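You operate a simulated robot arm through the tools that you are given. There is no shell and no other tool. Be economical: measure what you need, move in short steps, check, and stop when the job is done.

Carry out the task below with a simulated two-armed robot. There is one attempt and no reset: what you move stays moved.

JOB
Switch meter and white socket off, steady the meter, plug its lead in and leave the socket on.

Only the result counts: the job must be done as asked and must still hold three seconds after the hand-in. Knocking over, shifting, dropping, spilling or breaking anything else fails it.

ROBOT AND FRAMES
Two 6-joint arms with two-finger parallel grippers on one trunk, on a base that drives. Base frame: it is fixed to the floor where the robot stands at the start and does not move with it; the origin is under the middle of the robot, x ahead of it, y to its left, z up. Readings come in cm, rad, newtons and seconds.
The left shoulder is at the start at [6, 18.7, 117.2], the right one opposite. With the tool pointing down near the work surface each hand reaches from about 22 to 62 cm from the robot's upright axis, wherever it stands, measured 20 degrees to its own side. Places, roughly: grey socket switch [90, 0, 100]; meter key [50, -10, 90]; meter plug (10x3x3 cm) [50, 10, 90]; meter port [40, -10, 90]; white socket switch [90, 20, 100]. Payload 1.57 kg a hand.
Tool frame (each hand has its own): the origin (TCP) lies between the finger pads and is the grasp point; the fingertips stand 3 cm ahead of it; z points along the fingers, y is the line along which they close. The gripper opens to 11 cm. The fingers are 2.4 cm wide and 1.2 cm thick; the gripper's body (4.8 by 11.2 cm) begins 7.8 cm behind the TCP.
Orientation is that of the tool frame in the base frame, as a unit quaternion [x, y, z, w]. With the fingers straight down and closing along the base's y, the tool's x points along the base's -x, its y along +y and its z along -z.

CONTROLS
- The arms move only by the tool apply_moves. It takes "left_moves", "right_moves" or both (then of equal length, played together; a hand with none holds still); each is one flat list of numbers, 7 for each row, row after row: the shift along the tool's x, y, z in units of 30 mm (1.0 is 30 mm), then the turn, a rotation vector about the tool's x, y, z in units of 8 degrees (1.0 is 8 degrees), then the closure in counts, from 0 (fully open) to 255 (shut). In form: [dx, dy, dz, ax, ay, az, claw, dx, dy, dz, ax, ay, az, claw, ...]. A call has 1 to 8 rows; each row shifts and turns the commanded pose from where the row before left it, along the tool's axes as they then stand. A call with a number of a shift or a turn outside -1 to 1 is refused whole. A row lasts 0.2 s, in which the tool goes at most 5 cm and 0.15 rad; a call with a longer step from one row to the next is refused whole, and so is a gripper value outside its range. Where a pose cannot be reached the arm comes as near as it can. A force on the tool above 40 N (or 10 N above the force at the start of the call, whichever is more), or a blocked arm, ends the call early, and 0.2 s more pass. Each finger travels about 15.3 cm/s and halts on what it meets, pressing with about 34 N; the grip force reading is that of the motor and also rises with nothing between the fingers. The clock runs only during rows and for 0.2 s after the last one: add rows that do not move to give the fingers time. The reply holds the time, the measured pose of the TCP, the force on the tool along the base axes, the opening and the grip force, in the units named above and with some noise, with the torque about the TCP (base axes, N m) and any sound that the robot's microphone picked up.
- Cameras (640 x 400 px; columns grow to the right, rows downward): "scene" is now at [1.63, -0.08, 171.02]; the picture's right is [-0.01, -1.00, 0.00], its down [-0.79, 0.01, -0.61] and it looks along [0.61, -0.01, -0.79] (base axes); focal length 252 px, centre (320, 200). "left" rides on the left gripper at [7, -1.6, -14.1] in its tool frame; the picture's right is [0.23, 0.97, 0.00], its down [-0.86, 0.20, -0.48] and it looks along [-0.47, 0.11, 0.88] (tool axes); focal length 222 px, centre (320, 200). "right" rides on the right gripper at [7, 1.6, -14.1] in its tool frame; the picture's right is [-0.23, 0.97, 0.00], its down [-0.86, -0.20, -0.48] and it looks along [-0.47, -0.11, 0.88] (tool axes); focal length 222 px, centre (320, 200). There is no depth. A picture from a camera that has moved, and an enlarged one, comes with that camera's place and axes in the base frame and with its lens.
- capture(camera): a new picture of that camera. No time passes.
- raise_lower(by): slides the trunk up (or, below 0, down) by that many cm; the arms and the scene camera ride with it, the base frame stays. It gives what a move gives, with no picture.
- base_move(legs): drives the robot by 1 to 6 legs, each [ahead, left, turn to the left] in cm, cm and rad, along the robot's own axes; the way and the turn of a leg run together, so that a leg with both is an arc; at most 150 cm and 3.142 rad a leg. The arms and the cameras ride along, it lands a little off, and it stops where it bumps. It gives what a move gives.
- turn_head(pan, tilt): turns the head with the scene camera to pan (to the left, within 1.501 rad either way) and tilt (down, from -0.506 to 1.204), counted from straight ahead of the robot. It gives what a move gives.
- close_up(camera, box): a new picture of the part [left, top, right, bottom] of that camera's present view, enlarged. No time passes.
- finish_job(): hands the job in; it is judged then, once.

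Go step by step. Nothing tells you exact positions but the pictures and the camera data: compare them with the known pose of the tool, close in by small moves and look again before you grip or let go. The budget is 120 turns and 100 pictures, counting those below and the enlarged ones. Unless the task says otherwise, let go and move clear before handing in, and close with one line.

The tools are called after "Request:" as name(argument=value, ...) on one line, values as JSON. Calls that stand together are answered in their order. apply_moves: Moves the arms, as the interface text tells. Its arguments: {"type":"object","properties":{"left_moves":{"type":"array"},"right_moves":{"type":"array"}},"required":[]} The other tools are called the same way: raise_lower (by) slides the trunk up or down; base_move (legs) drives the base; turn_head (pan, tilt) turns the head that bears the scene camera; capture (camera) takes a picture; close_up (camera, box) takes an enlarged picture of a part of a camera's view; finish_job () hands the job in.

At the start:

```text
t: 0.0
left_tool_pos: [40.9, 22.39, 120.86]
left_tcp_rot: [-0.001, 1.0, 0.0, 0.0]
left_ft_force: [0.1, -0.8, -0.4]
left_moment: [0.01, 0.04, -0.01]
left_opening: 11.0
left_gripper_force: 0.1
right_tool_pos: [39.35, -10.41, 120.46]
right_tcp_rot: [0.0, 1.0, 0.001, 0.0]
right_ft_force: [0.5, -0.4, -0.6]
right_moment: [0.02, 0.0, 0.03]
right_opening: 10.96
right_gripper_force: 0.0
trunk travel left (down, up): [-80.0, 19.0]
robot x, y, heading: [0.29, -0.02, -0.003]
head pan, tilt: [-0.014, 0.911]
```

scene: 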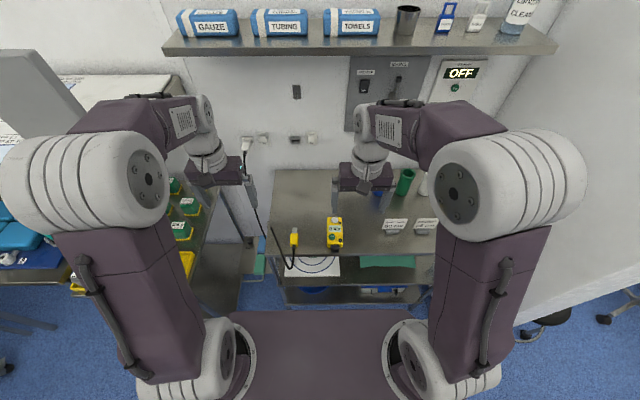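
right: 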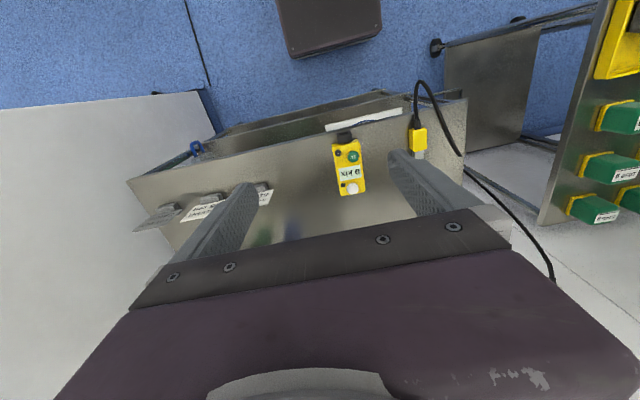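
left: 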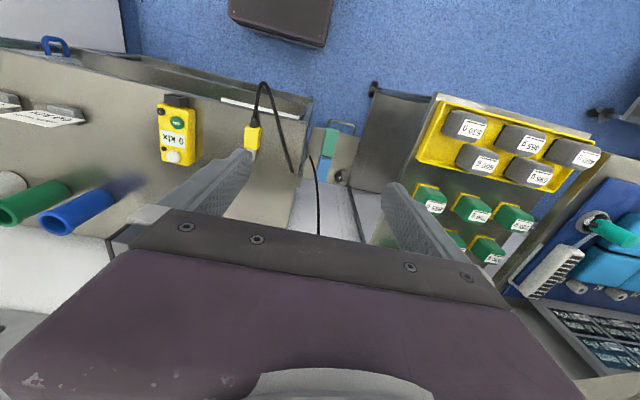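

I see the meter (yellow) on the table with the plug to its left, and wall sockets behind. I'll look closer at each before moving.

Request:
close_up(camera="scene", box=[230, 190, 390, 290])

Request:
close_up(camera="scene", box=[230, 75, 350, 150])

Request:
close_up(camera="left", box=[130, 70, 290, 170])

Request:
close_up(camera="right", box=[310, 90, 470, 210])

```text
4.00 times, centred on (310, 240) of scene
camera zoom: at [1.63, -0.08, 171.02], right [-0.01, -1.0, 0.0], down [-0.79, 0.01, -0.61], along [0.61, -0.01, -0.79], focal length 1006 px, centre (360, 40)
```

zoom: 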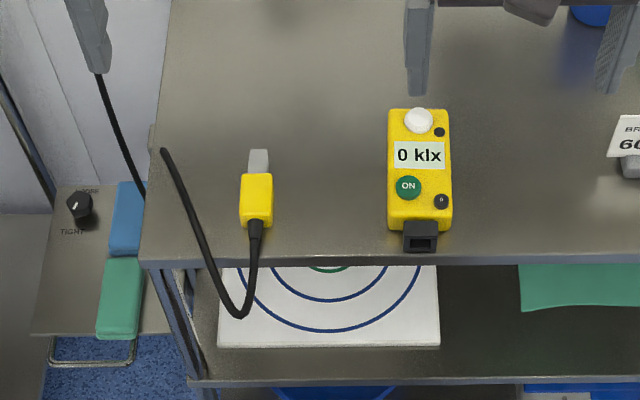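

```text
5.33 times, centred on (290, 112) of scene
camera zoom: at [1.63, -0.08, 171.02], right [-0.01, -1.0, 0.0], down [-0.79, 0.01, -0.61], along [0.61, -0.01, -0.79], focal length 1341 px, centre (480, 667)
```

zoom: 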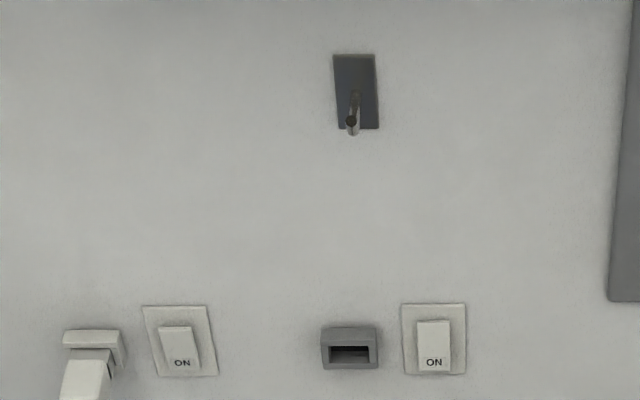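

```text
4.00 times, centred on (210, 120) of left
camera zoom: at [33.99, 20.67, 134.96], right [-0.23, 0.97, 0.0], down [0.86, 0.2, 0.48], along [0.47, 0.11, -0.88], focal length 888 px, centre (760, 520)
```

zoom: 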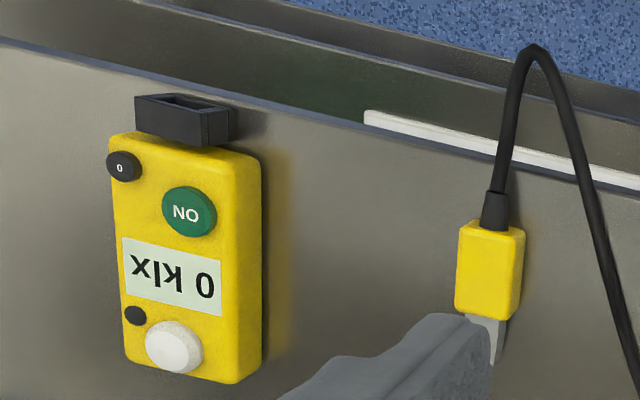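

```text
3.33 times, centred on (390, 150) of right
camera zoom: at [32.12, -8.68, 134.54], right [0.23, 0.97, 0.0], down [0.86, -0.2, 0.48], along [0.47, -0.11, -0.88], focal length 740 px, centre (87, 367)
```

zoom: 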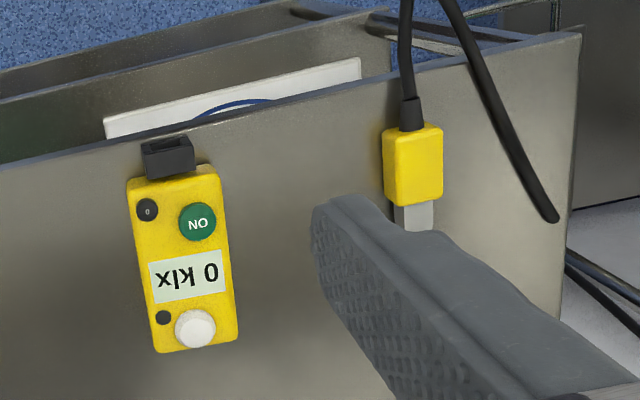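

Estimates: meter key about [47.8, -5.2, 89], plug body around [48, 9, 86.5] pointing +x, white switch about [90, 23, 100]. I'll take sharper looks at the key and the white switch.

Request:
close_up(camera="scene", box=[320, 212, 352, 256])

Request:
close_up(camera="scene", box=[236, 128, 276, 153])

Request:
close_up(camera="left", box=[150, 88, 200, 128])

```text
9.09 times, centred on (336, 234) of scene
camera zoom: at [1.63, -0.08, 171.02], right [-0.01, -1.0, 0.0], down [-0.79, 0.01, -0.61], along [0.61, -0.01, -0.79], focal length 2286 px, centre (174, -109)
```

zoom: 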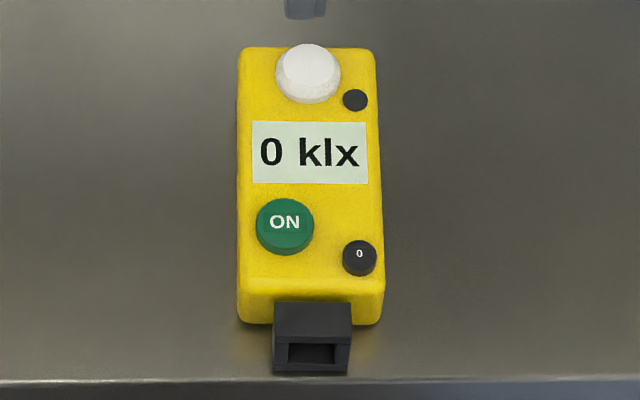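

```text
16.00 times, centred on (256, 140) of scene
camera zoom: at [1.63, -0.08, 171.02], right [-0.01, -1.0, 0.0], down [-0.79, 0.01, -0.61], along [0.61, -0.01, -0.79], focal length 4024 px, centre (1344, 1152)
```

zoom: 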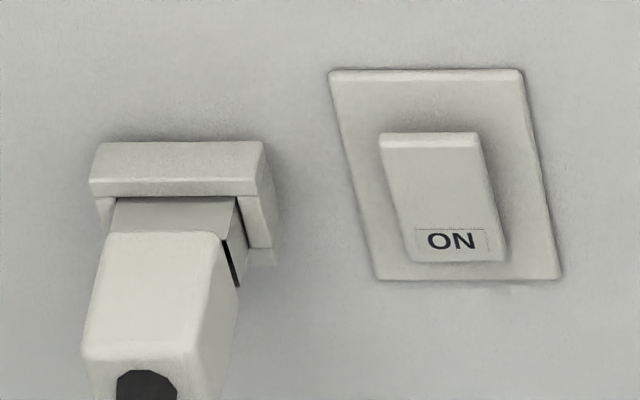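

```text
10.00 times, centred on (175, 108) of left
camera zoom: at [33.99, 20.67, 134.96], right [-0.23, 0.97, 0.0], down [0.86, 0.2, 0.48], along [0.47, 0.11, -0.88], focal length 2221 px, centre (1770, 1120)
```

zoom: 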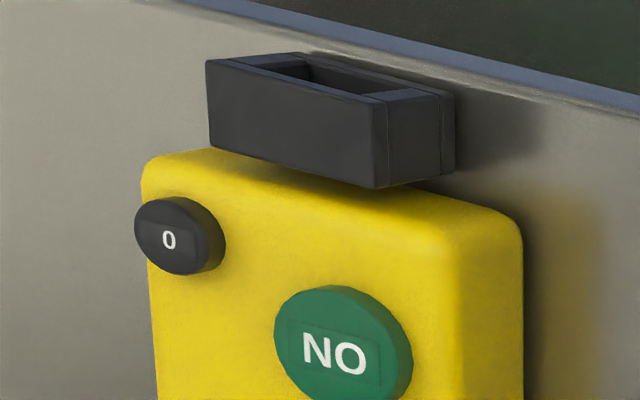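

The key and switch both read ON, so those labels look like the current state. First I'll bring the right hand, fingers closed, over the meter's green key.

Request:
apply_moves(right_moves=[-0.35, 0.217, 0.9, 0, 0, 0, 255, -0.35, 0.217, 0.9, 0, 0, 0, 255, -0.35, 0.217, 0.9, 0, 0, 0, 255, -0.35, 0.217, 0.9, 0, 0, 0, 255, -0.35, 0.217, 0.9, 0, 0, 0, 255, -0.35, 0.217, 0.9, 0, 0, 0, 255, -0.35, 0.217, 0.9, 0, 0, 0, 255, -0.35, 0.217, 0.9, 0, 0, 0, 255])

Request:
capture(camera="right")

Request:
close_up(camera="scene", box=[290, 180, 386, 240])

Request:
close_up(camera="left", box=[130, 70, 290, 170])

```text
t: 1.8
left_tool_pos: [40.94, 22.37, 120.85]
left_tcp_rot: [0.0, 1.0, 0.0, 0.001]
left_ft_force: [0.5, -0.4, 0.2]
left_moment: [0.01, 0.03, 0.02]
left_opening: 10.99
left_gripper_force: 0.1
right_tool_pos: [47.66, -5.34, 98.81]
right_tcp_rot: [-0.001, 1.0, 0.0, 0.0]
right_ft_force: [-0.2, -0.4, -0.3]
right_moment: [-0.02, 0.01, 0.02]
right_opening: 0.0
right_gripper_force: 21.2
trunk travel left (down, up): [-80.0, 19.0]
robot x, y, heading: [0.12, 0.36, -0.002]
head pan, tilt: [-0.014, 0.911]
```

```text
89 pictures are left
camera right: at [40.57, -3.48, 112.98], right [0.23, 0.97, 0.0], down [0.86, -0.2, 0.48], along [0.47, -0.11, -0.88], focal length 222 px, centre (320, 200)
```

right: 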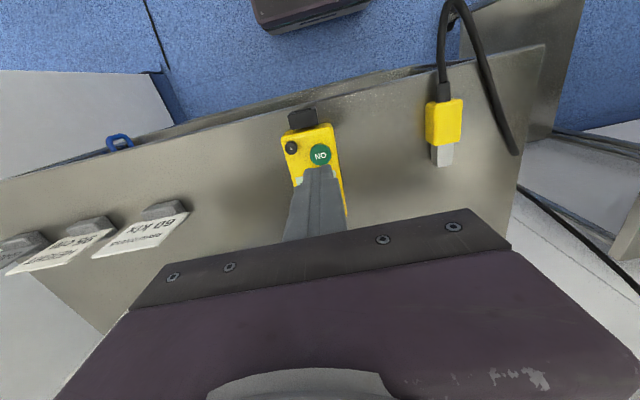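

```text
6.67 times, centred on (338, 210) of scene
camera zoom: at [1.74, -0.06, 171.02], right [-0.01, -1.0, 0.0], down [-0.79, 0.01, -0.61], along [0.61, -0.01, -0.79], focal length 1677 px, centre (200, 133)
```

zoom: 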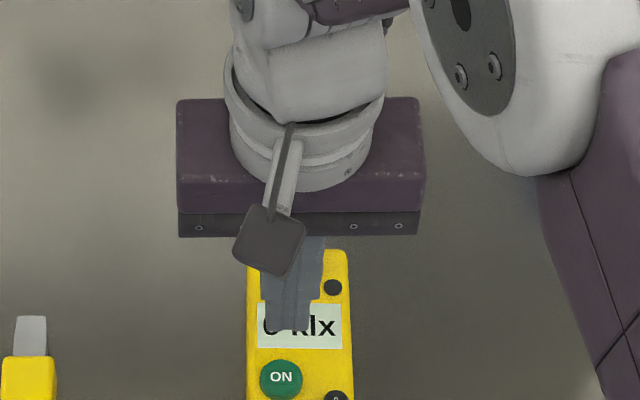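

```text
4.00 times, centred on (210, 120) of left
camera zoom: at [34.07, 20.68, 134.93], right [-0.23, 0.97, 0.0], down [0.86, 0.2, 0.48], along [0.47, 0.11, -0.88], focal length 888 px, centre (760, 520)
```

zoom: 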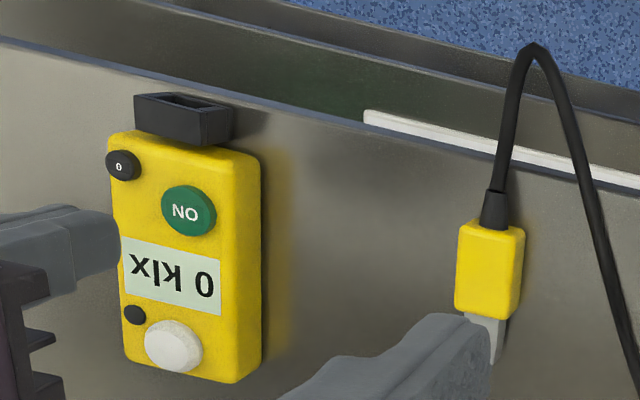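

The fingertips are over the key, as all cameras agree. Descending to press it gently.

Request:
apply_moves(right_moves=[-0.04, 0.04, 0.7, 0, 0, 0, 255, 0, 0, 0.7, 0, 0, 0, 255, 0, 0, 0.6, 0, 0, 0, 255, 0, 0, 0.1, 0, 0, 0, 255, 0, 0, 0.1, 0, 0, 0, 255])

Request:
close_up(camera="left", box=[130, 70, 290, 170])

```text
t: 3.0
left_tool_pos: [41.08, 22.44, 120.86]
left_tcp_rot: [0.0, 1.0, 0.0, 0.0]
left_ft_force: [0.4, 0.2, 0.0]
left_moment: [0.02, -0.03, 0.02]
left_opening: 11.03
left_gripper_force: 0.1
right_tool_pos: [47.71, -5.03, 92.13]
right_tcp_rot: [0.0, 1.0, 0.0, 0.001]
right_ft_force: [-0.5, 0.2, -0.5]
right_moment: [0.04, 0.0, 0.0]
right_opening: 0.01
right_gripper_force: 21.7
trunk travel left (down, up): [-80.0, 19.0]
robot x, y, heading: [0.25, -0.05, 0.001]
head pan, tilt: [-0.014, 0.911]
```

```text
4.00 times, centred on (210, 120) of left
camera zoom: at [34.01, 20.67, 134.95], right [-0.23, 0.97, 0.0], down [0.86, 0.2, 0.48], along [0.47, 0.11, -0.88], focal length 888 px, centre (760, 520)
```

zoom: 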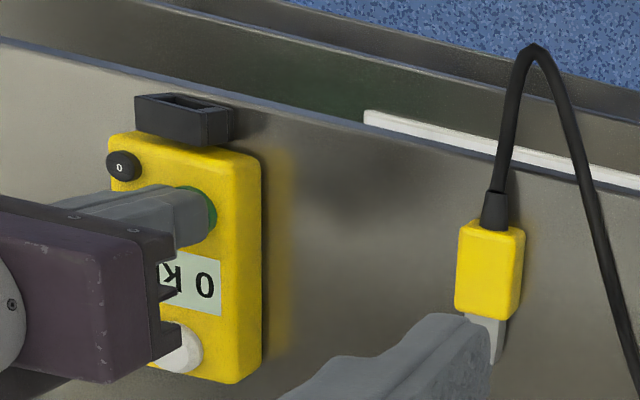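

Right above the key, with no contact force yet. I'll go down in 1.5 mm steps.

Request:
apply_moves(right_moves=[0, 0, 0.05, 0, 0, 0, 255, 0, 0, 0.05, 0, 0, 0, 255, 0, 0, 0.05, 0, 0, 0, 255])

Request:
close_up(camera="left", box=[130, 70, 290, 170])

```text
t: 3.8
left_tool_pos: [40.83, 22.39, 120.82]
left_tcp_rot: [-0.001, 1.0, 0.0, 0.0]
left_ft_force: [-0.8, -0.4, -1.0]
left_moment: [-0.01, -0.02, 0.03]
left_opening: 10.99
left_gripper_force: 0.0
right_tool_pos: [47.65, -5.11, 91.65]
right_tcp_rot: [0.0, 1.0, 0.0, 0.001]
right_ft_force: [0.4, -0.3, 5.6]
right_moment: [-0.01, 0.0, 0.0]
right_opening: 0.0
right_gripper_force: 21.0
trunk travel left (down, up): [-80.0, 19.0]
robot x, y, heading: [-0.14, -0.16, -0.005]
head pan, tilt: [-0.014, 0.911]
heard: click
```

```text
4.00 times, centred on (210, 120) of left
camera zoom: at [33.94, 20.67, 134.98], right [-0.23, 0.97, 0.0], down [0.85, 0.2, 0.48], along [0.47, 0.11, -0.88], focal length 888 px, centre (760, 520)
```

zoom: 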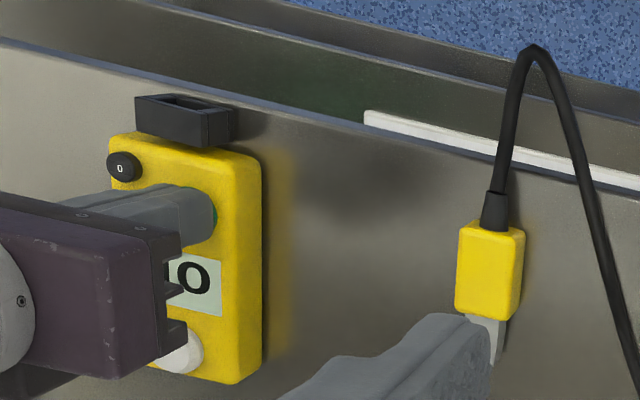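

A click, and the display text changed. I'll retract straight up and look.

Request:
apply_moves(right_moves=[0, 0, -0.5, 0, 0, 0, 255, 0, 0, -1, 0, 0, 0, 255, 0, 0, -1, 0, 0, 0, 255, 0.6, -1, -1, 0, 0, 0, 255, 0.6, -1, -1, 0, 0, 0, 255])

Request:
close_up(camera="left", box=[130, 70, 290, 170])

```text
t: 5.0
left_tool_pos: [40.73, 22.25, 120.83]
left_tcp_rot: [0.0, 1.0, 0.001, 0.001]
left_ft_force: [0.7, -0.3, 0.7]
left_moment: [0.01, -0.05, -0.03]
left_opening: 11.0
left_gripper_force: 0.0
right_tool_pos: [43.98, -11.18, 105.32]
right_tcp_rot: [0.0, 1.0, 0.002, 0.0]
right_ft_force: [0.6, -1.0, -0.4]
right_moment: [-0.01, -0.02, -0.01]
right_opening: 0.0
right_gripper_force: 21.1
trunk travel left (down, up): [-80.0, 19.0]
robot x, y, heading: [-0.1, -0.13, 0.004]
head pan, tilt: [-0.014, 0.911]
```

```text
4.00 times, centred on (210, 120) of left
camera zoom: at [33.81, 20.54, 135.03], right [-0.23, 0.97, 0.0], down [0.85, 0.2, 0.48], along [0.47, 0.11, -0.88], focal length 888 px, centre (760, 520)
```

zoom: 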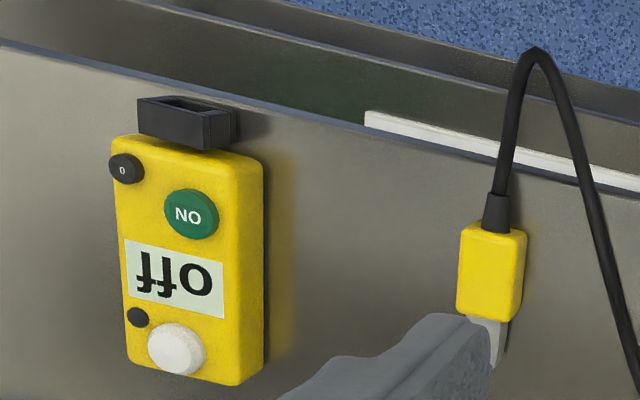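

The meter display now reads "off". Next is the wall switch, so I'll check how much room the base has ahead.

Request:
turn_head(pan=0.0, tilt=1.2)

Request:
capture(camera="scene")

```text
t: 5.8
left_tool_pos: [40.94, 22.48, 120.85]
left_tcp_rot: [0.0, 1.0, 0.0, 0.0]
left_ft_force: [1.7, -0.2, 0.2]
left_moment: [0.03, -0.03, 0.04]
left_opening: 11.01
left_gripper_force: 0.0
right_tool_pos: [44.2, -11.03, 105.31]
right_tcp_rot: [-0.001, 1.0, -0.001, 0.0]
right_ft_force: [-0.3, 0.4, -0.4]
right_moment: [0.02, -0.02, 0.03]
right_opening: 0.0
right_gripper_force: 21.6
trunk travel left (down, up): [-80.0, 19.0]
robot x, y, heading: [0.21, -0.23, -0.002]
head pan, tilt: [0.0, 1.201]
```

```text
83 pictures are left
camera scene: at [-0.23, 0.07, 169.12], right [0.0, -1.0, 0.0], down [-0.93, 0.0, -0.36], along [0.36, 0.0, -0.93], focal length 252 px, centre (320, 200)
```

scene: 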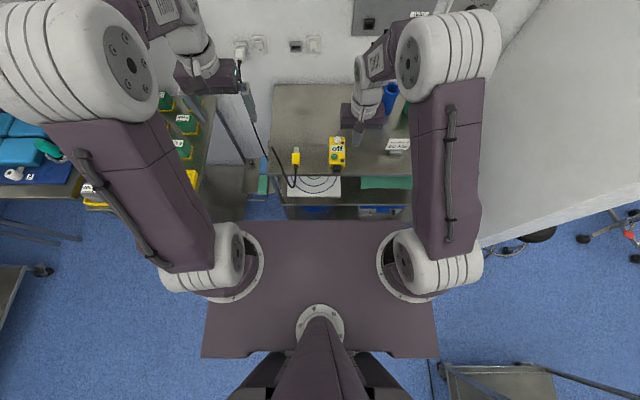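

The shoulder deck stays above the table, so there is some room to lean in. I'll swing the left hand, closed, towards pointing forward while moving ahead at a safe height.

Request:
apply_moves(left_moves=[-0.833, 0, 0.333, 0, -1, 0, 255, -0.779, 0, 0.446, 0, -1, 0, 255, -0.709, 0, 0.55, 0, -1, 0, 255, -0.626, 0, 0.643, 0, -1, 0, 255, -0.53, 0, 0.724, 0, -1, 0, 255, -0.424, 0, 0.791, 0, -1, 0, 255, -0.31, 0, 0.842, 0, -1, 0, 255, -0.19, 0, 0.877, 0, -1, 0, 255])

Request:
turn_head(pan=0.0, tilt=0.75)

Request:
capture(camera="scene")

Request:
capture(camera="left")

```text
t: 7.6
left_tool_pos: [57.14, 19.81, 113.31]
left_tcp_rot: [0.008, 0.896, -0.043, 0.441]
left_ft_force: [0.1, 0.9, 0.5]
left_moment: [0.0, 0.02, -0.05]
left_opening: 0.02
left_gripper_force: 21.7
left hand out of reach, approached as far as the arm can: row 5, 6, 7
right_tool_pos: [44.29, -10.99, 105.25]
right_tcp_rot: [0.001, 1.0, 0.001, -0.002]
right_ft_force: [0.4, -0.7, 0.4]
right_moment: [-0.04, 0.02, -0.01]
right_opening: 0.02
right_gripper_force: 21.6
trunk travel left (down, up): [-80.0, 19.0]
robot x, y, heading: [0.04, -0.17, -0.0]
head pan, tilt: [0.0, 1.201]
```

```text
t: 8.5
left_tool_pos: [56.95, 19.77, 113.37]
left_tcp_rot: [0.01, 0.896, -0.045, 0.441]
left_ft_force: [0.5, -0.8, -0.5]
left_moment: [0.02, 0.0, 0.0]
left_opening: 0.0
left_gripper_force: 21.3
right_tool_pos: [44.11, -10.99, 105.35]
right_tcp_rot: [-0.001, 1.0, 0.0, -0.001]
right_ft_force: [-0.1, 0.4, -0.6]
right_moment: [-0.01, 0.0, -0.02]
right_opening: 0.02
right_gripper_force: 21.3
trunk travel left (down, up): [-80.0, 19.0]
robot x, y, heading: [0.09, -0.27, -0.001]
head pan, tilt: [0.0, 0.75]
```

```text
82 pictures are left
camera scene: at [2.36, 0.01, 172.28], right [0.0, -1.0, 0.0], down [-0.68, 0.0, -0.73], along [0.73, 0.0, -0.68], focal length 252 px, centre (320, 200)
```

scene: 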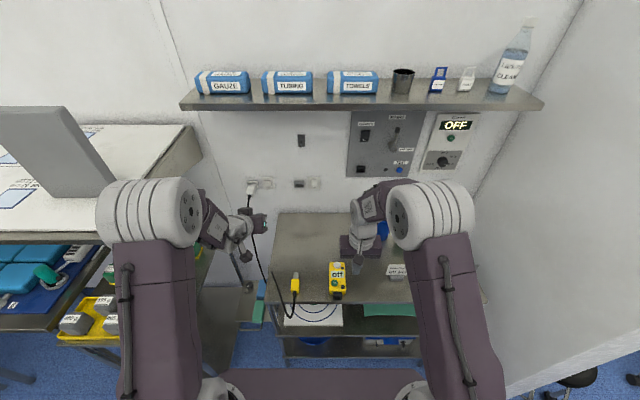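

```text
81 pictures are left
camera left: at [41.44, 19.21, 116.48], right [-0.08, 0.96, -0.25], down [0.15, 0.26, 0.95], along [0.98, 0.04, -0.17], focal length 222 px, centre (320, 200)
```

left: 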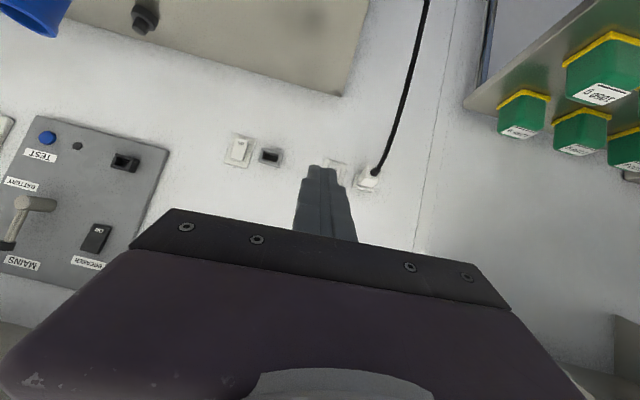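

The left arm is limited at this pose (pitch about 52°, and it has drifted to y=19.8). I'll test whether reaching further forward resolves it.

Request:
apply_moves(left_moves=[-0.438, 0.1, 0.899, 0, 0, 0, 255, -0.438, 0.1, 0.899, 0, 0, 0, 255, -0.438, 0.1, 0.899, 0, 0, 0, 255])

```text
t: 9.3
left_tool_pos: [65.93, 20.07, 111.36]
left_tcp_rot: [0.01, 0.896, -0.045, 0.441]
left_ft_force: [0.4, -0.1, -0.7]
left_moment: [0.01, 0.04, -0.04]
left_opening: 0.02
left_gripper_force: 21.2
right_tool_pos: [44.27, -10.95, 105.29]
right_tcp_rot: [0.0, 1.0, 0.001, -0.001]
right_ft_force: [-0.2, 0.9, 0.1]
right_moment: [0.01, 0.05, -0.01]
right_opening: 0.0
right_gripper_force: 21.2
trunk travel left (down, up): [-80.0, 19.0]
robot x, y, heading: [-0.05, -0.27, -0.002]
head pan, tilt: [0.0, 0.75]
```

Forward motion works. Continuing the pitch with forward travel.

Request:
apply_moves(left_moves=[-0.176, 0.1, 0.497, 0, -1, 0, 255, -0.105, 0.1, 0.517, 0, -1, 0, 255, -0.032, 0.1, 0.526, 0, -1, 0, 255, 0.041, 0.1, 0.526, 0, -0.7, 0, 255])

Request:
capture(camera="left")

Request:
capture(camera="scene")

```text
t: 10.3
left_tool_pos: [72.61, 23.63, 109.56]
left_tcp_rot: [0.002, 0.752, -0.049, 0.657]
left_ft_force: [-0.2, -0.7, 0.5]
left_moment: [0.0, -0.01, 0.01]
left_opening: 0.0
left_gripper_force: 21.7
left hand out of reach, approached as far as the arm can: row 2, 3, 4
right_tool_pos: [44.35, -10.98, 105.26]
right_tcp_rot: [-0.001, 1.0, 0.0, 0.0]
right_ft_force: [-0.2, 0.0, -0.9]
right_moment: [0.0, 0.0, 0.01]
right_opening: 0.01
right_gripper_force: 20.9
trunk travel left (down, up): [-80.0, 19.0]
robot x, y, heading: [-0.19, 0.24, -0.004]
head pan, tilt: [0.0, 0.75]
```

```text
80 pictures are left
camera left: at [57.49, 22.54, 104.68], right [0.03, 0.95, -0.29], down [-0.34, 0.29, 0.89], along [0.94, 0.07, 0.34], focal length 222 px, centre (320, 200)
```

left: 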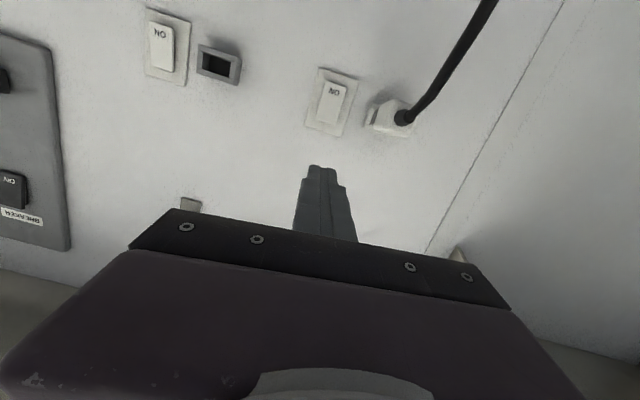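

```text
79 pictures are left
camera scene: at [2.54, 0.08, 172.29], right [0.0, -1.0, 0.0], down [-0.68, 0.0, -0.73], along [0.73, 0.0, -0.68], focal length 252 px, centre (320, 200)
```

scene: 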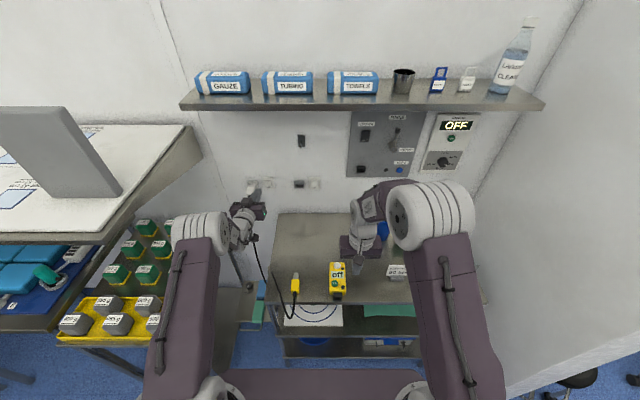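

The left hand now points nearly forward, and triangulation puts the white switch at about [87, 22.3, 102.6]. I'll take a closer look at the rocker.

Request:
close_up(camera="left", box=[290, 55, 430, 145])

Request:
close_up(camera="left", box=[140, 0, 250, 95])

```text
4.44 times, centred on (360, 100) of left
camera zoom: at [57.49, 22.54, 104.68], right [0.03, 0.95, -0.29], down [-0.34, 0.29, 0.89], along [0.94, 0.07, 0.34], focal length 987 px, centre (142, 644)
```

zoom: 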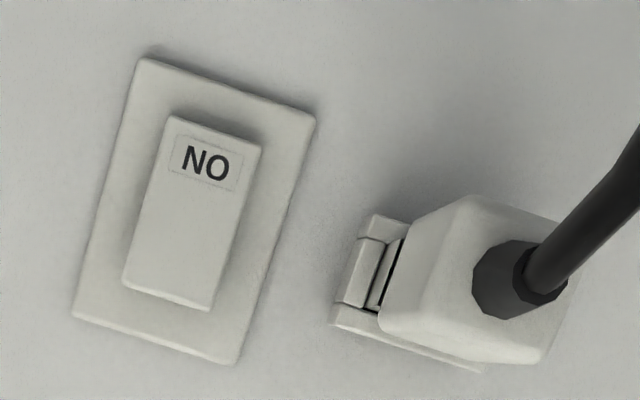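

```text
4.21 times, centred on (195, 48) of left
camera zoom: at [57.49, 22.54, 104.68], right [0.03, 0.95, -0.29], down [-0.34, 0.29, 0.89], along [0.94, 0.07, 0.34], focal length 935 px, centre (846, 842)
```

zoom: 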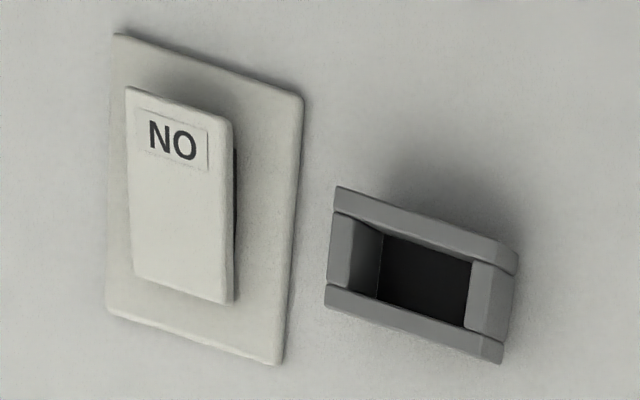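

The lower end of the rocker (with ON) stands out, so pressing it switches the socket off. I'll lower and advance towards [86.5, 22.3, 101.7], stopping short.

Request:
apply_moves(left_moves=[0.697, -0.03, 0.652, 0, 0, 0, 255, 0.697, -0.03, 0.652, 0, 0, 0, 255, 0.697, -0.03, 0.652, 0, 0, 0, 255])

Request:
capture(camera="left")

```text
t: 11.1
left_tool_pos: [77.35, 22.45, 102.63]
left_tcp_rot: [-0.001, 0.753, -0.046, 0.656]
left_ft_force: [-0.2, -0.2, 0.3]
left_moment: [0.03, -0.02, 0.03]
left_opening: 0.02
left_gripper_force: 22.0
right_tool_pos: [44.4, -10.98, 105.25]
right_tcp_rot: [0.0, 1.0, 0.0, 0.001]
right_ft_force: [-0.4, 0.7, 0.9]
right_moment: [-0.04, -0.02, -0.01]
right_opening: 0.01
right_gripper_force: 22.0
trunk travel left (down, up): [-80.0, 19.0]
robot x, y, heading: [0.26, -0.09, 0.002]
head pan, tilt: [0.0, 0.75]
```

```text
76 pictures are left
camera left: at [62.39, 21.39, 97.74], right [0.03, 0.96, -0.29], down [-0.34, 0.29, 0.9], along [0.94, 0.08, 0.33], focal length 222 px, centre (320, 200)
```

left: 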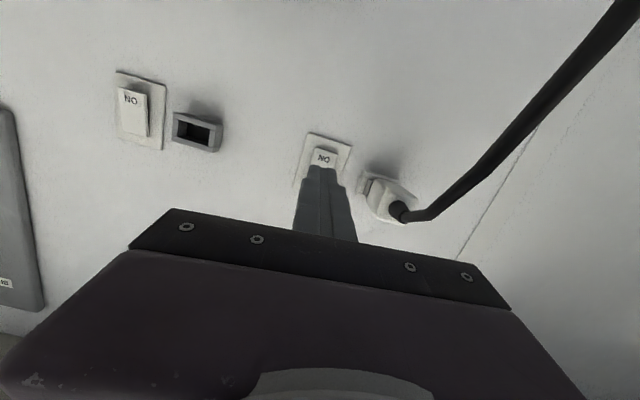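

Aligned with the rocker's lower end, about 6–7 cm to go. Advancing in decreasing steps.

Request:
apply_moves(left_moves=[0, 0.08, 0.6, 0, 0, 0, 255, 0, 0.08, 0.6, 0, 0, 0, 255, 0, 0, 0.4, 0, 0, 0, 255, 0, 0, 0.1, 0, 0, 0, 255, 0, 0, 0.1, 0, 0, 0, 255])

Request:
close_up(camera="left", box=[270, 110, 430, 230])

```text
t: 12.3
left_tool_pos: [79.48, 22.82, 102.69]
left_tcp_rot: [-0.002, 0.753, -0.045, 0.657]
left_ft_force: [0.0, 0.0, -0.6]
left_moment: [0.03, -0.02, 0.0]
left_opening: 0.03
left_gripper_force: 21.7
left hand out of reach, approached as far as the arm can: row 2, 3, 4
right_tool_pos: [44.05, -10.9, 105.43]
right_tcp_rot: [0.0, 1.0, 0.0, 0.0]
right_ft_force: [-0.3, 0.1, 0.0]
right_moment: [0.02, -0.01, 0.03]
right_opening: 0.01
right_gripper_force: 21.2
trunk travel left (down, up): [-80.0, 19.0]
robot x, y, heading: [-0.15, 0.37, 0.0]
head pan, tilt: [0.0, 0.75]
```

```text
3.33 times, centred on (350, 170) of left
camera zoom: at [64.5, 21.68, 97.85], right [0.02, 0.96, -0.29], down [-0.34, 0.28, 0.9], along [0.94, 0.08, 0.33], focal length 740 px, centre (220, 300)
```

zoom: 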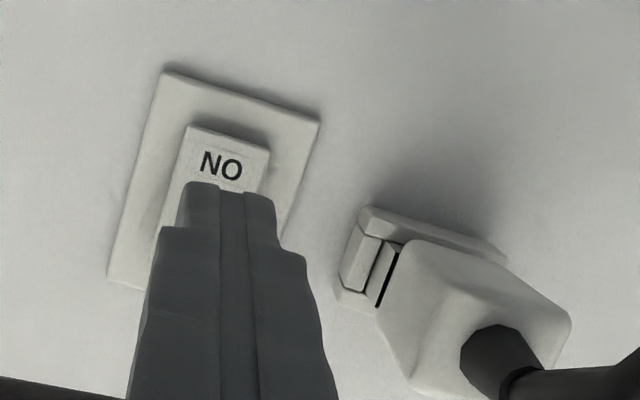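

The arm tops out about 5 cm short of the rocker. I'll pull back 3 cm and drive the base ahead a modest 6 cm.

Request:
apply_moves(left_moves=[0, 0, -1, 0, 0, 0, 255])

Request:
base_move(legs=[[6, 0, 0]])

Request:
capture(camera="scene")

Request:
capture(camera="left")

```text
t: 12.7
left_tool_pos: [76.69, 23.02, 103.14]
left_tcp_rot: [-0.001, 0.753, -0.046, 0.657]
left_ft_force: [-0.4, 0.2, 1.1]
left_moment: [0.0, -0.01, -0.01]
left_opening: 0.0
left_gripper_force: 21.5
right_tool_pos: [44.02, -11.12, 105.19]
right_tcp_rot: [0.0, 1.0, 0.0, 0.0]
right_ft_force: [-0.4, -0.1, 0.2]
right_moment: [-0.01, 0.0, -0.01]
right_opening: 0.0
right_gripper_force: 21.0
trunk travel left (down, up): [-80.0, 19.0]
robot x, y, heading: [-0.16, 0.07, -0.002]
head pan, tilt: [0.0, 0.75]
```

```text
t: 13.8
left_tool_pos: [82.62, 23.05, 103.04]
left_tcp_rot: [0.0, 0.752, -0.047, 0.657]
left_ft_force: [0.2, 0.1, 0.0]
left_moment: [0.01, 0.0, -0.01]
left_opening: 0.0
left_gripper_force: 21.1
right_tool_pos: [50.26, -10.85, 105.12]
right_tcp_rot: [-0.002, 1.0, 0.0, -0.001]
right_ft_force: [-0.2, -0.2, 0.9]
right_moment: [0.01, 0.03, 0.03]
right_opening: 0.0
right_gripper_force: 21.7
trunk travel left (down, up): [-80.0, 19.0]
robot x, y, heading: [5.76, -0.25, 0.001]
head pan, tilt: [0.0, 0.75]
stopped in leg 1: the force on the tool passed its limit (the readings are from after the stop); the commanded pose is now the measured one
```

```text
74 pictures are left
camera scene: at [8.56, 0.0, 172.27], right [0.0, -1.0, 0.0], down [-0.68, 0.0, -0.73], along [0.73, 0.0, -0.68], focal length 252 px, centre (320, 200)
```

scene: 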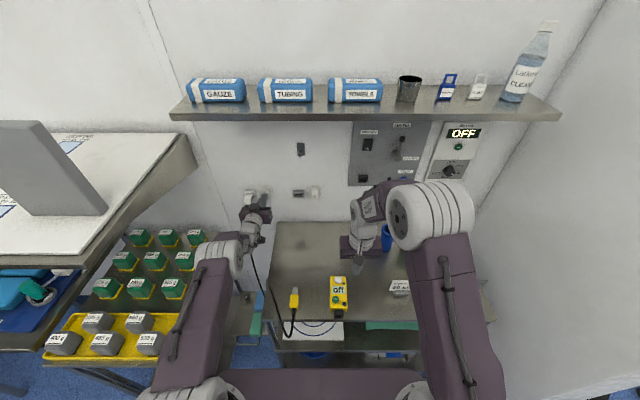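

```text
73 pictures are left
camera left: at [67.64, 21.98, 97.98], right [0.03, 0.96, -0.29], down [-0.35, 0.28, 0.89], along [0.94, 0.07, 0.34], focal length 222 px, centre (320, 200)
```

left: 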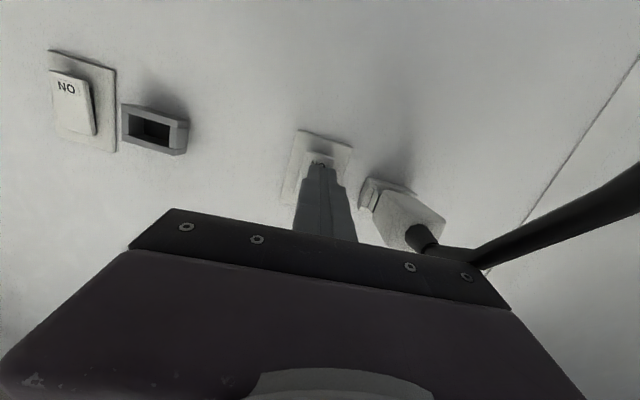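

The drive stopped with a brief touch, with forces zero now. I'll look closely at the fingertip and rocker.

Request:
close_up(camera="left", box=[260, 110, 460, 260])

Request:
close_up(camera="scene", box=[220, 180, 300, 230])

```text
2.67 times, centred on (360, 185) of left
camera zoom: at [67.64, 21.98, 97.98], right [0.03, 0.96, -0.29], down [-0.35, 0.28, 0.89], along [0.94, 0.07, 0.34], focal length 592 px, centre (213, 240)
```

zoom: 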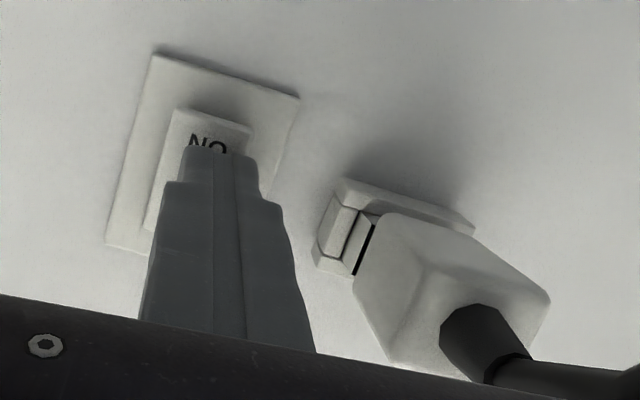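

```text
8.00 times, centred on (260, 205) of scene
camera zoom: at [8.56, 0.0, 172.27], right [0.0, -1.0, 0.0], down [-0.68, 0.0, -0.73], along [0.73, 0.0, -0.68], focal length 2012 px, centre (800, 160)
```

zoom: 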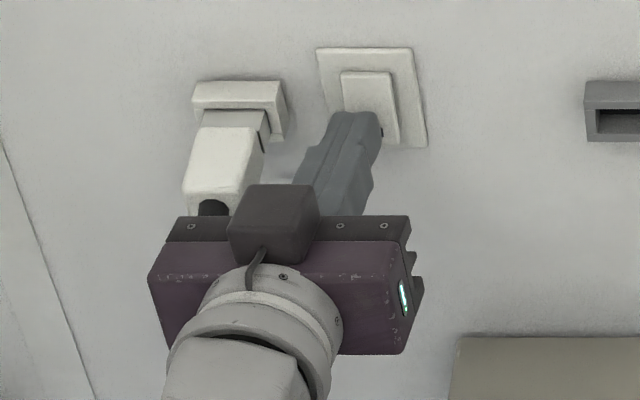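

The tip is on the rocker but near its middle, and the gripper body sits close to the socket cable. I'll back off, go 1 cm lower and yaw the hand so its body clears the cable.

Request:
apply_moves(left_moves=[0, 0, -0.6, 0, 0, 0, 255, 0.17, -0.19, 0, -1, 0, 0, 255, 0.17, -0.19, 0, -0.5, 0, 0, 255])

Request:
capture(camera="left")

Request:
close_up(camera="scene", box=[220, 180, 300, 230])

```text
t: 14.6
left_tool_pos: [80.53, 23.35, 103.35]
left_tcp_rot: [0.001, 0.751, -0.048, 0.659]
left_ft_force: [0.1, -0.1, 0.3]
left_moment: [-0.01, -0.01, -0.02]
left_opening: 0.03
left_gripper_force: 20.6
left hand out of reach, approached as far as the arm can: row 2, 3
right_tool_pos: [50.05, -10.94, 105.27]
right_tcp_rot: [-0.001, 1.0, 0.0, -0.001]
right_ft_force: [-0.6, -0.2, 0.7]
right_moment: [-0.01, 0.01, -0.03]
right_opening: 0.0
right_gripper_force: 21.3
trunk travel left (down, up): [-80.0, 19.0]
robot x, y, heading: [6.06, -0.04, 0.003]
head pan, tilt: [0.0, 0.75]
```

```text
70 pictures are left
camera left: at [65.65, 22.32, 98.29], right [0.03, 0.96, -0.29], down [-0.35, 0.29, 0.89], along [0.94, 0.07, 0.34], focal length 222 px, centre (320, 200)
```

left: 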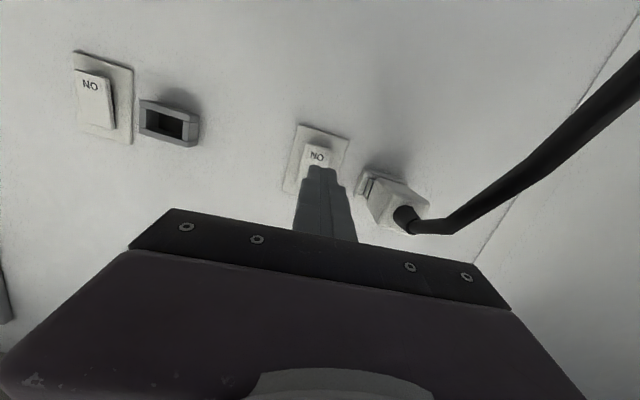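

```text
8.00 times, centred on (260, 205) of scene
camera zoom: at [8.26, 0.04, 172.29], right [0.0, -1.0, 0.0], down [-0.68, 0.0, -0.73], along [0.73, 0.0, -0.68], focal length 2012 px, centre (800, 160)
```

zoom: 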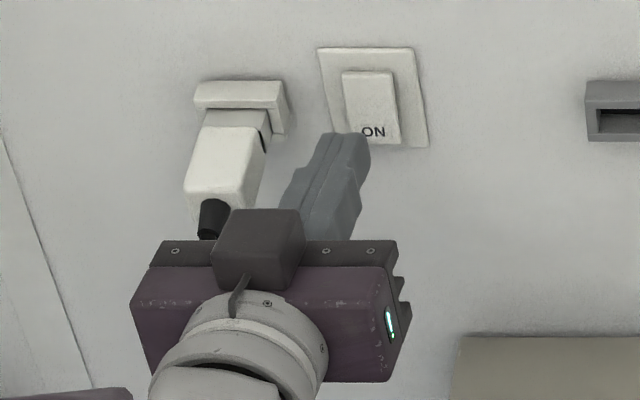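

The yaw isn't reachable, so I'll just shift 1 cm right and 1.2 cm down and check.

Request:
apply_moves(left_moves=[0.2, -0.17, 0, 0, 0, 0, 255, 0.2, -0.17, 0, 0, 0, 0, 255])

Request:
close_up(camera="left", box=[260, 110, 460, 260])

Request:
close_up(camera="scene", box=[220, 180, 300, 230])

```text
t: 15.2
left_tool_pos: [80.43, 22.66, 102.12]
left_tcp_rot: [0.006, 0.751, -0.053, 0.658]
left_ft_force: [-0.3, 0.6, 0.5]
left_moment: [0.02, -0.01, 0.0]
left_opening: 0.0
left_gripper_force: 21.7
left hand out of reach, approached as far as the arm can: row 2
right_tool_pos: [50.08, -10.94, 105.21]
right_tcp_rot: [-0.001, 1.0, 0.001, 0.0]
right_ft_force: [-0.5, 0.6, 1.1]
right_moment: [0.01, 0.02, -0.03]
right_opening: 0.0
right_gripper_force: 21.2
trunk travel left (down, up): [-80.0, 19.0]
robot x, y, heading: [5.82, -0.01, -0.001]
head pan, tilt: [0.0, 0.75]
```

```text
2.67 times, centred on (360, 185) of left
camera zoom: at [65.5, 21.75, 97.1], right [0.04, 0.95, -0.29], down [-0.34, 0.29, 0.89], along [0.94, 0.06, 0.34], focal length 592 px, centre (213, 240)
```

zoom: 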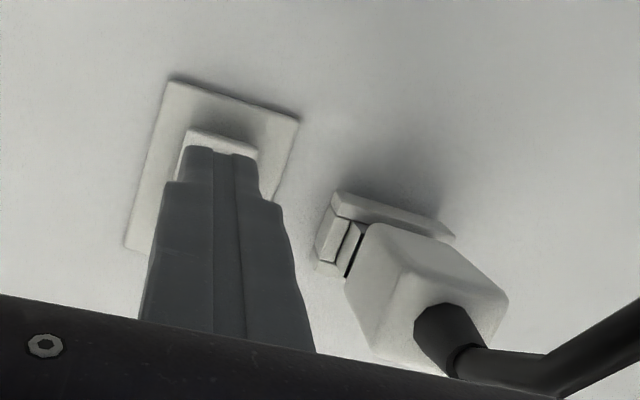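

```text
8.00 times, centred on (260, 205) of scene
camera zoom: at [8.3, 0.04, 172.29], right [0.0, -1.0, 0.0], down [-0.68, 0.0, -0.73], along [0.73, 0.0, -0.68], focal length 2012 px, centre (800, 160)
```

zoom: 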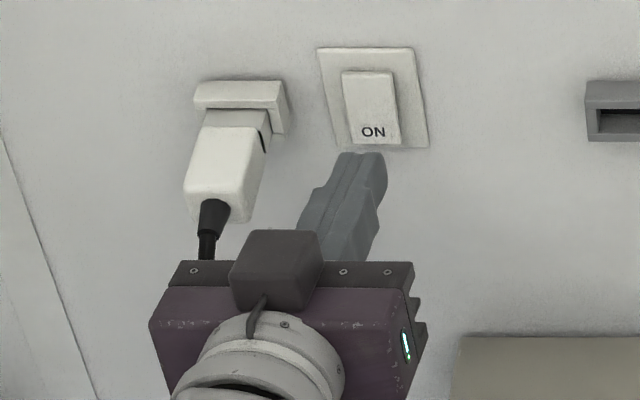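

The tip is at the rocker's lower end and the cable clears the gripper's edge by a little. I'll shift slightly right and advance gently.

Request:
apply_moves(left_moves=[0, -0.2, 0.3, 0, 0, 0, 255, 0, 0, 0.3, 0, 0, 0, 255, 0, 0, 0.15, 0, 0, 0, 255])

Request:
close_up(camera="scene", box=[220, 180, 300, 230])

```text
t: 16.0
left_tool_pos: [82.76, 22.23, 101.89]
left_tcp_rot: [0.002, 0.751, -0.049, 0.659]
left_ft_force: [0.4, -0.5, 0.3]
left_moment: [0.02, 0.02, -0.03]
left_opening: 0.0
left_gripper_force: 21.3
left hand out of reach, approached as far as the arm can: row 1
right_tool_pos: [50.02, -10.82, 105.3]
right_tcp_rot: [-0.002, 1.0, 0.0, 0.0]
right_ft_force: [-0.5, 0.0, 0.3]
right_moment: [-0.01, -0.04, -0.01]
right_opening: 0.0
right_gripper_force: 21.0
trunk travel left (down, up): [-80.0, 19.0]
robot x, y, heading: [6.09, 0.09, 0.001]
head pan, tilt: [0.0, 0.75]
```

```text
8.00 times, centred on (260, 205) of scene
camera zoom: at [8.22, 0.05, 172.29], right [0.0, -1.0, 0.0], down [-0.68, 0.0, -0.73], along [0.73, 0.0, -0.68], focal length 2012 px, centre (800, 160)
```

zoom: 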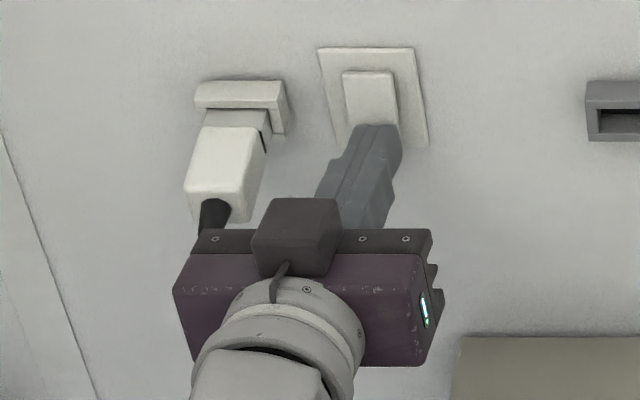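

No force yet with the tip at x≈85.7. Advancing in 1.5–2 mm steps.

Request:
apply_moves(left_moves=[0, 0, 0.07, 0, 0, 0, 255, 0, 0, 0.07, 0, 0, 0, 255, 0, 0, 0.07, 0, 0, 0, 255])

```text
t: 16.8
left_tool_pos: [82.95, 22.17, 101.89]
left_tcp_rot: [0.001, 0.752, -0.048, 0.658]
left_ft_force: [-27.0, -1.0, -4.5]
left_moment: [-0.04, -0.05, 0.18]
left_opening: 0.0
left_gripper_force: 21.7
right_tool_pos: [49.68, -10.92, 105.46]
right_tcp_rot: [0.0, 1.0, 0.0, 0.002]
right_ft_force: [-0.6, -0.1, -0.3]
right_moment: [-0.01, 0.01, -0.02]
right_opening: 0.0
right_gripper_force: 21.3
trunk travel left (down, up): [-80.0, 19.0]
robot x, y, heading: [5.66, 0.03, 0.002]
head pan, tilt: [0.0, 0.75]
```

Contact at 27 N without a click, and the torque says I'm touching about 1 cm too high, near the pivot. Backing off and pressing lower.

Request:
apply_moves(left_moves=[0, 0, -0.25, 0, 0, 0, 255, 0.4, 0, 0, 0, 0, 0, 255])

Request:
close_up(camera="left", box=[260, 110, 460, 260])

Request:
close_up(camera="scene", box=[240, 180, 290, 210])

```text
t: 17.4
left_tool_pos: [82.64, 22.15, 100.81]
left_tcp_rot: [0.003, 0.75, -0.049, 0.659]
left_ft_force: [0.5, -0.9, -0.2]
left_moment: [0.03, 0.04, 0.0]
left_opening: 0.01
left_gripper_force: 21.3
right_tool_pos: [50.13, -10.94, 105.28]
right_tcp_rot: [-0.001, 1.0, 0.0, -0.001]
right_ft_force: [-0.3, -0.5, 0.8]
right_moment: [-0.01, -0.01, -0.01]
right_opening: 0.0
right_gripper_force: 21.8
trunk travel left (down, up): [-80.0, 19.0]
robot x, y, heading: [6.02, -0.1, 0.001]
head pan, tilt: [0.0, 0.75]
```

```text
2.67 times, centred on (360, 185) of left
camera zoom: at [67.73, 21.16, 95.76], right [0.04, 0.96, -0.29], down [-0.35, 0.29, 0.89], along [0.94, 0.07, 0.34], focal length 592 px, centre (213, 240)
```

zoom: 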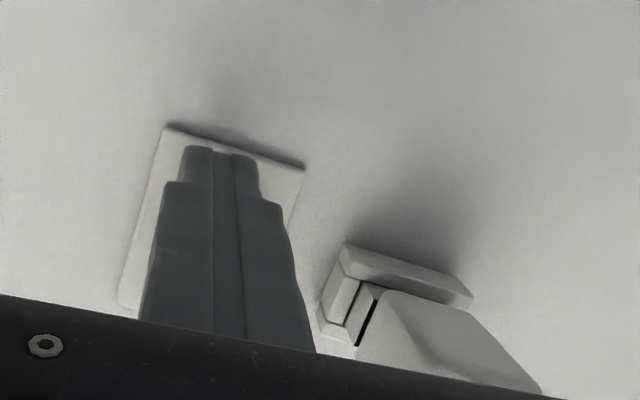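

```text
12.80 times, centred on (265, 195) of scene
camera zoom: at [8.33, 0.03, 172.29], right [0.0, -1.0, 0.0], down [-0.68, 0.0, -0.73], along [0.73, 0.0, -0.68], focal length 3219 px, centre (1024, 264)
```

zoom: 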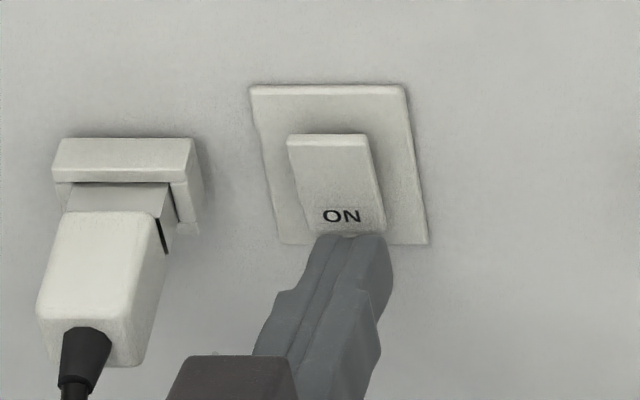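

The finger is now just a bit below the rocker's lower edge (z≈101.3). I'll raise 4 mm and press.

Request:
apply_moves(left_moves=[-0.13, 0, 0, 0, 0, 0, 255, 0, 0, 0.1, 0, 0, 0, 255, 0, 0, 0.07, 0, 0, 0, 255, 0, 0, 0.07, 0, 0, 0, 255])

```text
t: 18.4
left_tool_pos: [83.04, 22.17, 101.15]
left_tcp_rot: [0.001, 0.752, -0.049, 0.657]
left_ft_force: [-11.7, -0.4, -2.0]
left_moment: [0.01, 0.0, 0.09]
left_opening: 0.01
left_gripper_force: 21.4
right_tool_pos: [49.76, -11.01, 105.28]
right_tcp_rot: [-0.001, 1.0, -0.001, 0.001]
right_ft_force: [-0.1, -0.2, -0.2]
right_moment: [0.0, -0.04, 0.05]
right_opening: 0.0
right_gripper_force: 21.2
trunk travel left (down, up): [-80.0, 19.0]
robot x, y, heading: [6.02, -0.25, 0.003]
head pan, tilt: [0.0, 0.75]
```

Request:
apply_moves(left_moves=[0, 0, 0.06, 0, 0, 0, 255, 0, 0, 0.06, 0, 0, 0, 255, 0, 0, 0.06, 0, 0, 0, 255])

Request:
close_up(camera="scene", box=[240, 180, 290, 210])

```text
t: 19.3
left_tool_pos: [82.92, 22.13, 101.07]
left_tcp_rot: [0.001, 0.751, -0.047, 0.658]
left_ft_force: [-24.5, 0.4, 7.6]
left_moment: [0.0, -0.41, 0.16]
left_opening: 0.0
left_gripper_force: 21.7
right_tool_pos: [49.5, -10.99, 105.62]
right_tcp_rot: [-0.002, 1.0, 0.001, 0.002]
right_ft_force: [0.2, -0.4, -0.4]
right_moment: [0.03, -0.01, 0.02]
right_opening: 0.03
right_gripper_force: 21.1
trunk travel left (down, up): [-80.0, 19.0]
robot x, y, heading: [5.4, 0.26, 0.006]
head pan, tilt: [0.0, 0.75]
stopped in row 3 (left hand): the force on the tool passed its limit (the readings are from after the stop); the commanded pose is now the measured one
```

```text
12.80 times, centred on (265, 195) of scene
camera zoom: at [7.24, -0.08, 172.33], right [0.0, -1.0, 0.0], down [-0.68, 0.0, -0.74], along [0.74, 0.0, -0.68], focal length 3219 px, centre (1024, 264)
```

zoom: 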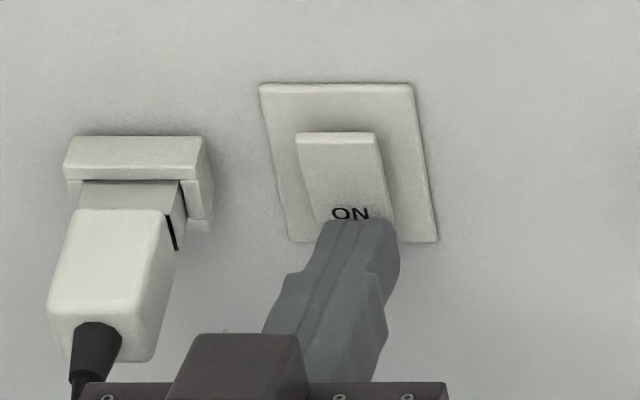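

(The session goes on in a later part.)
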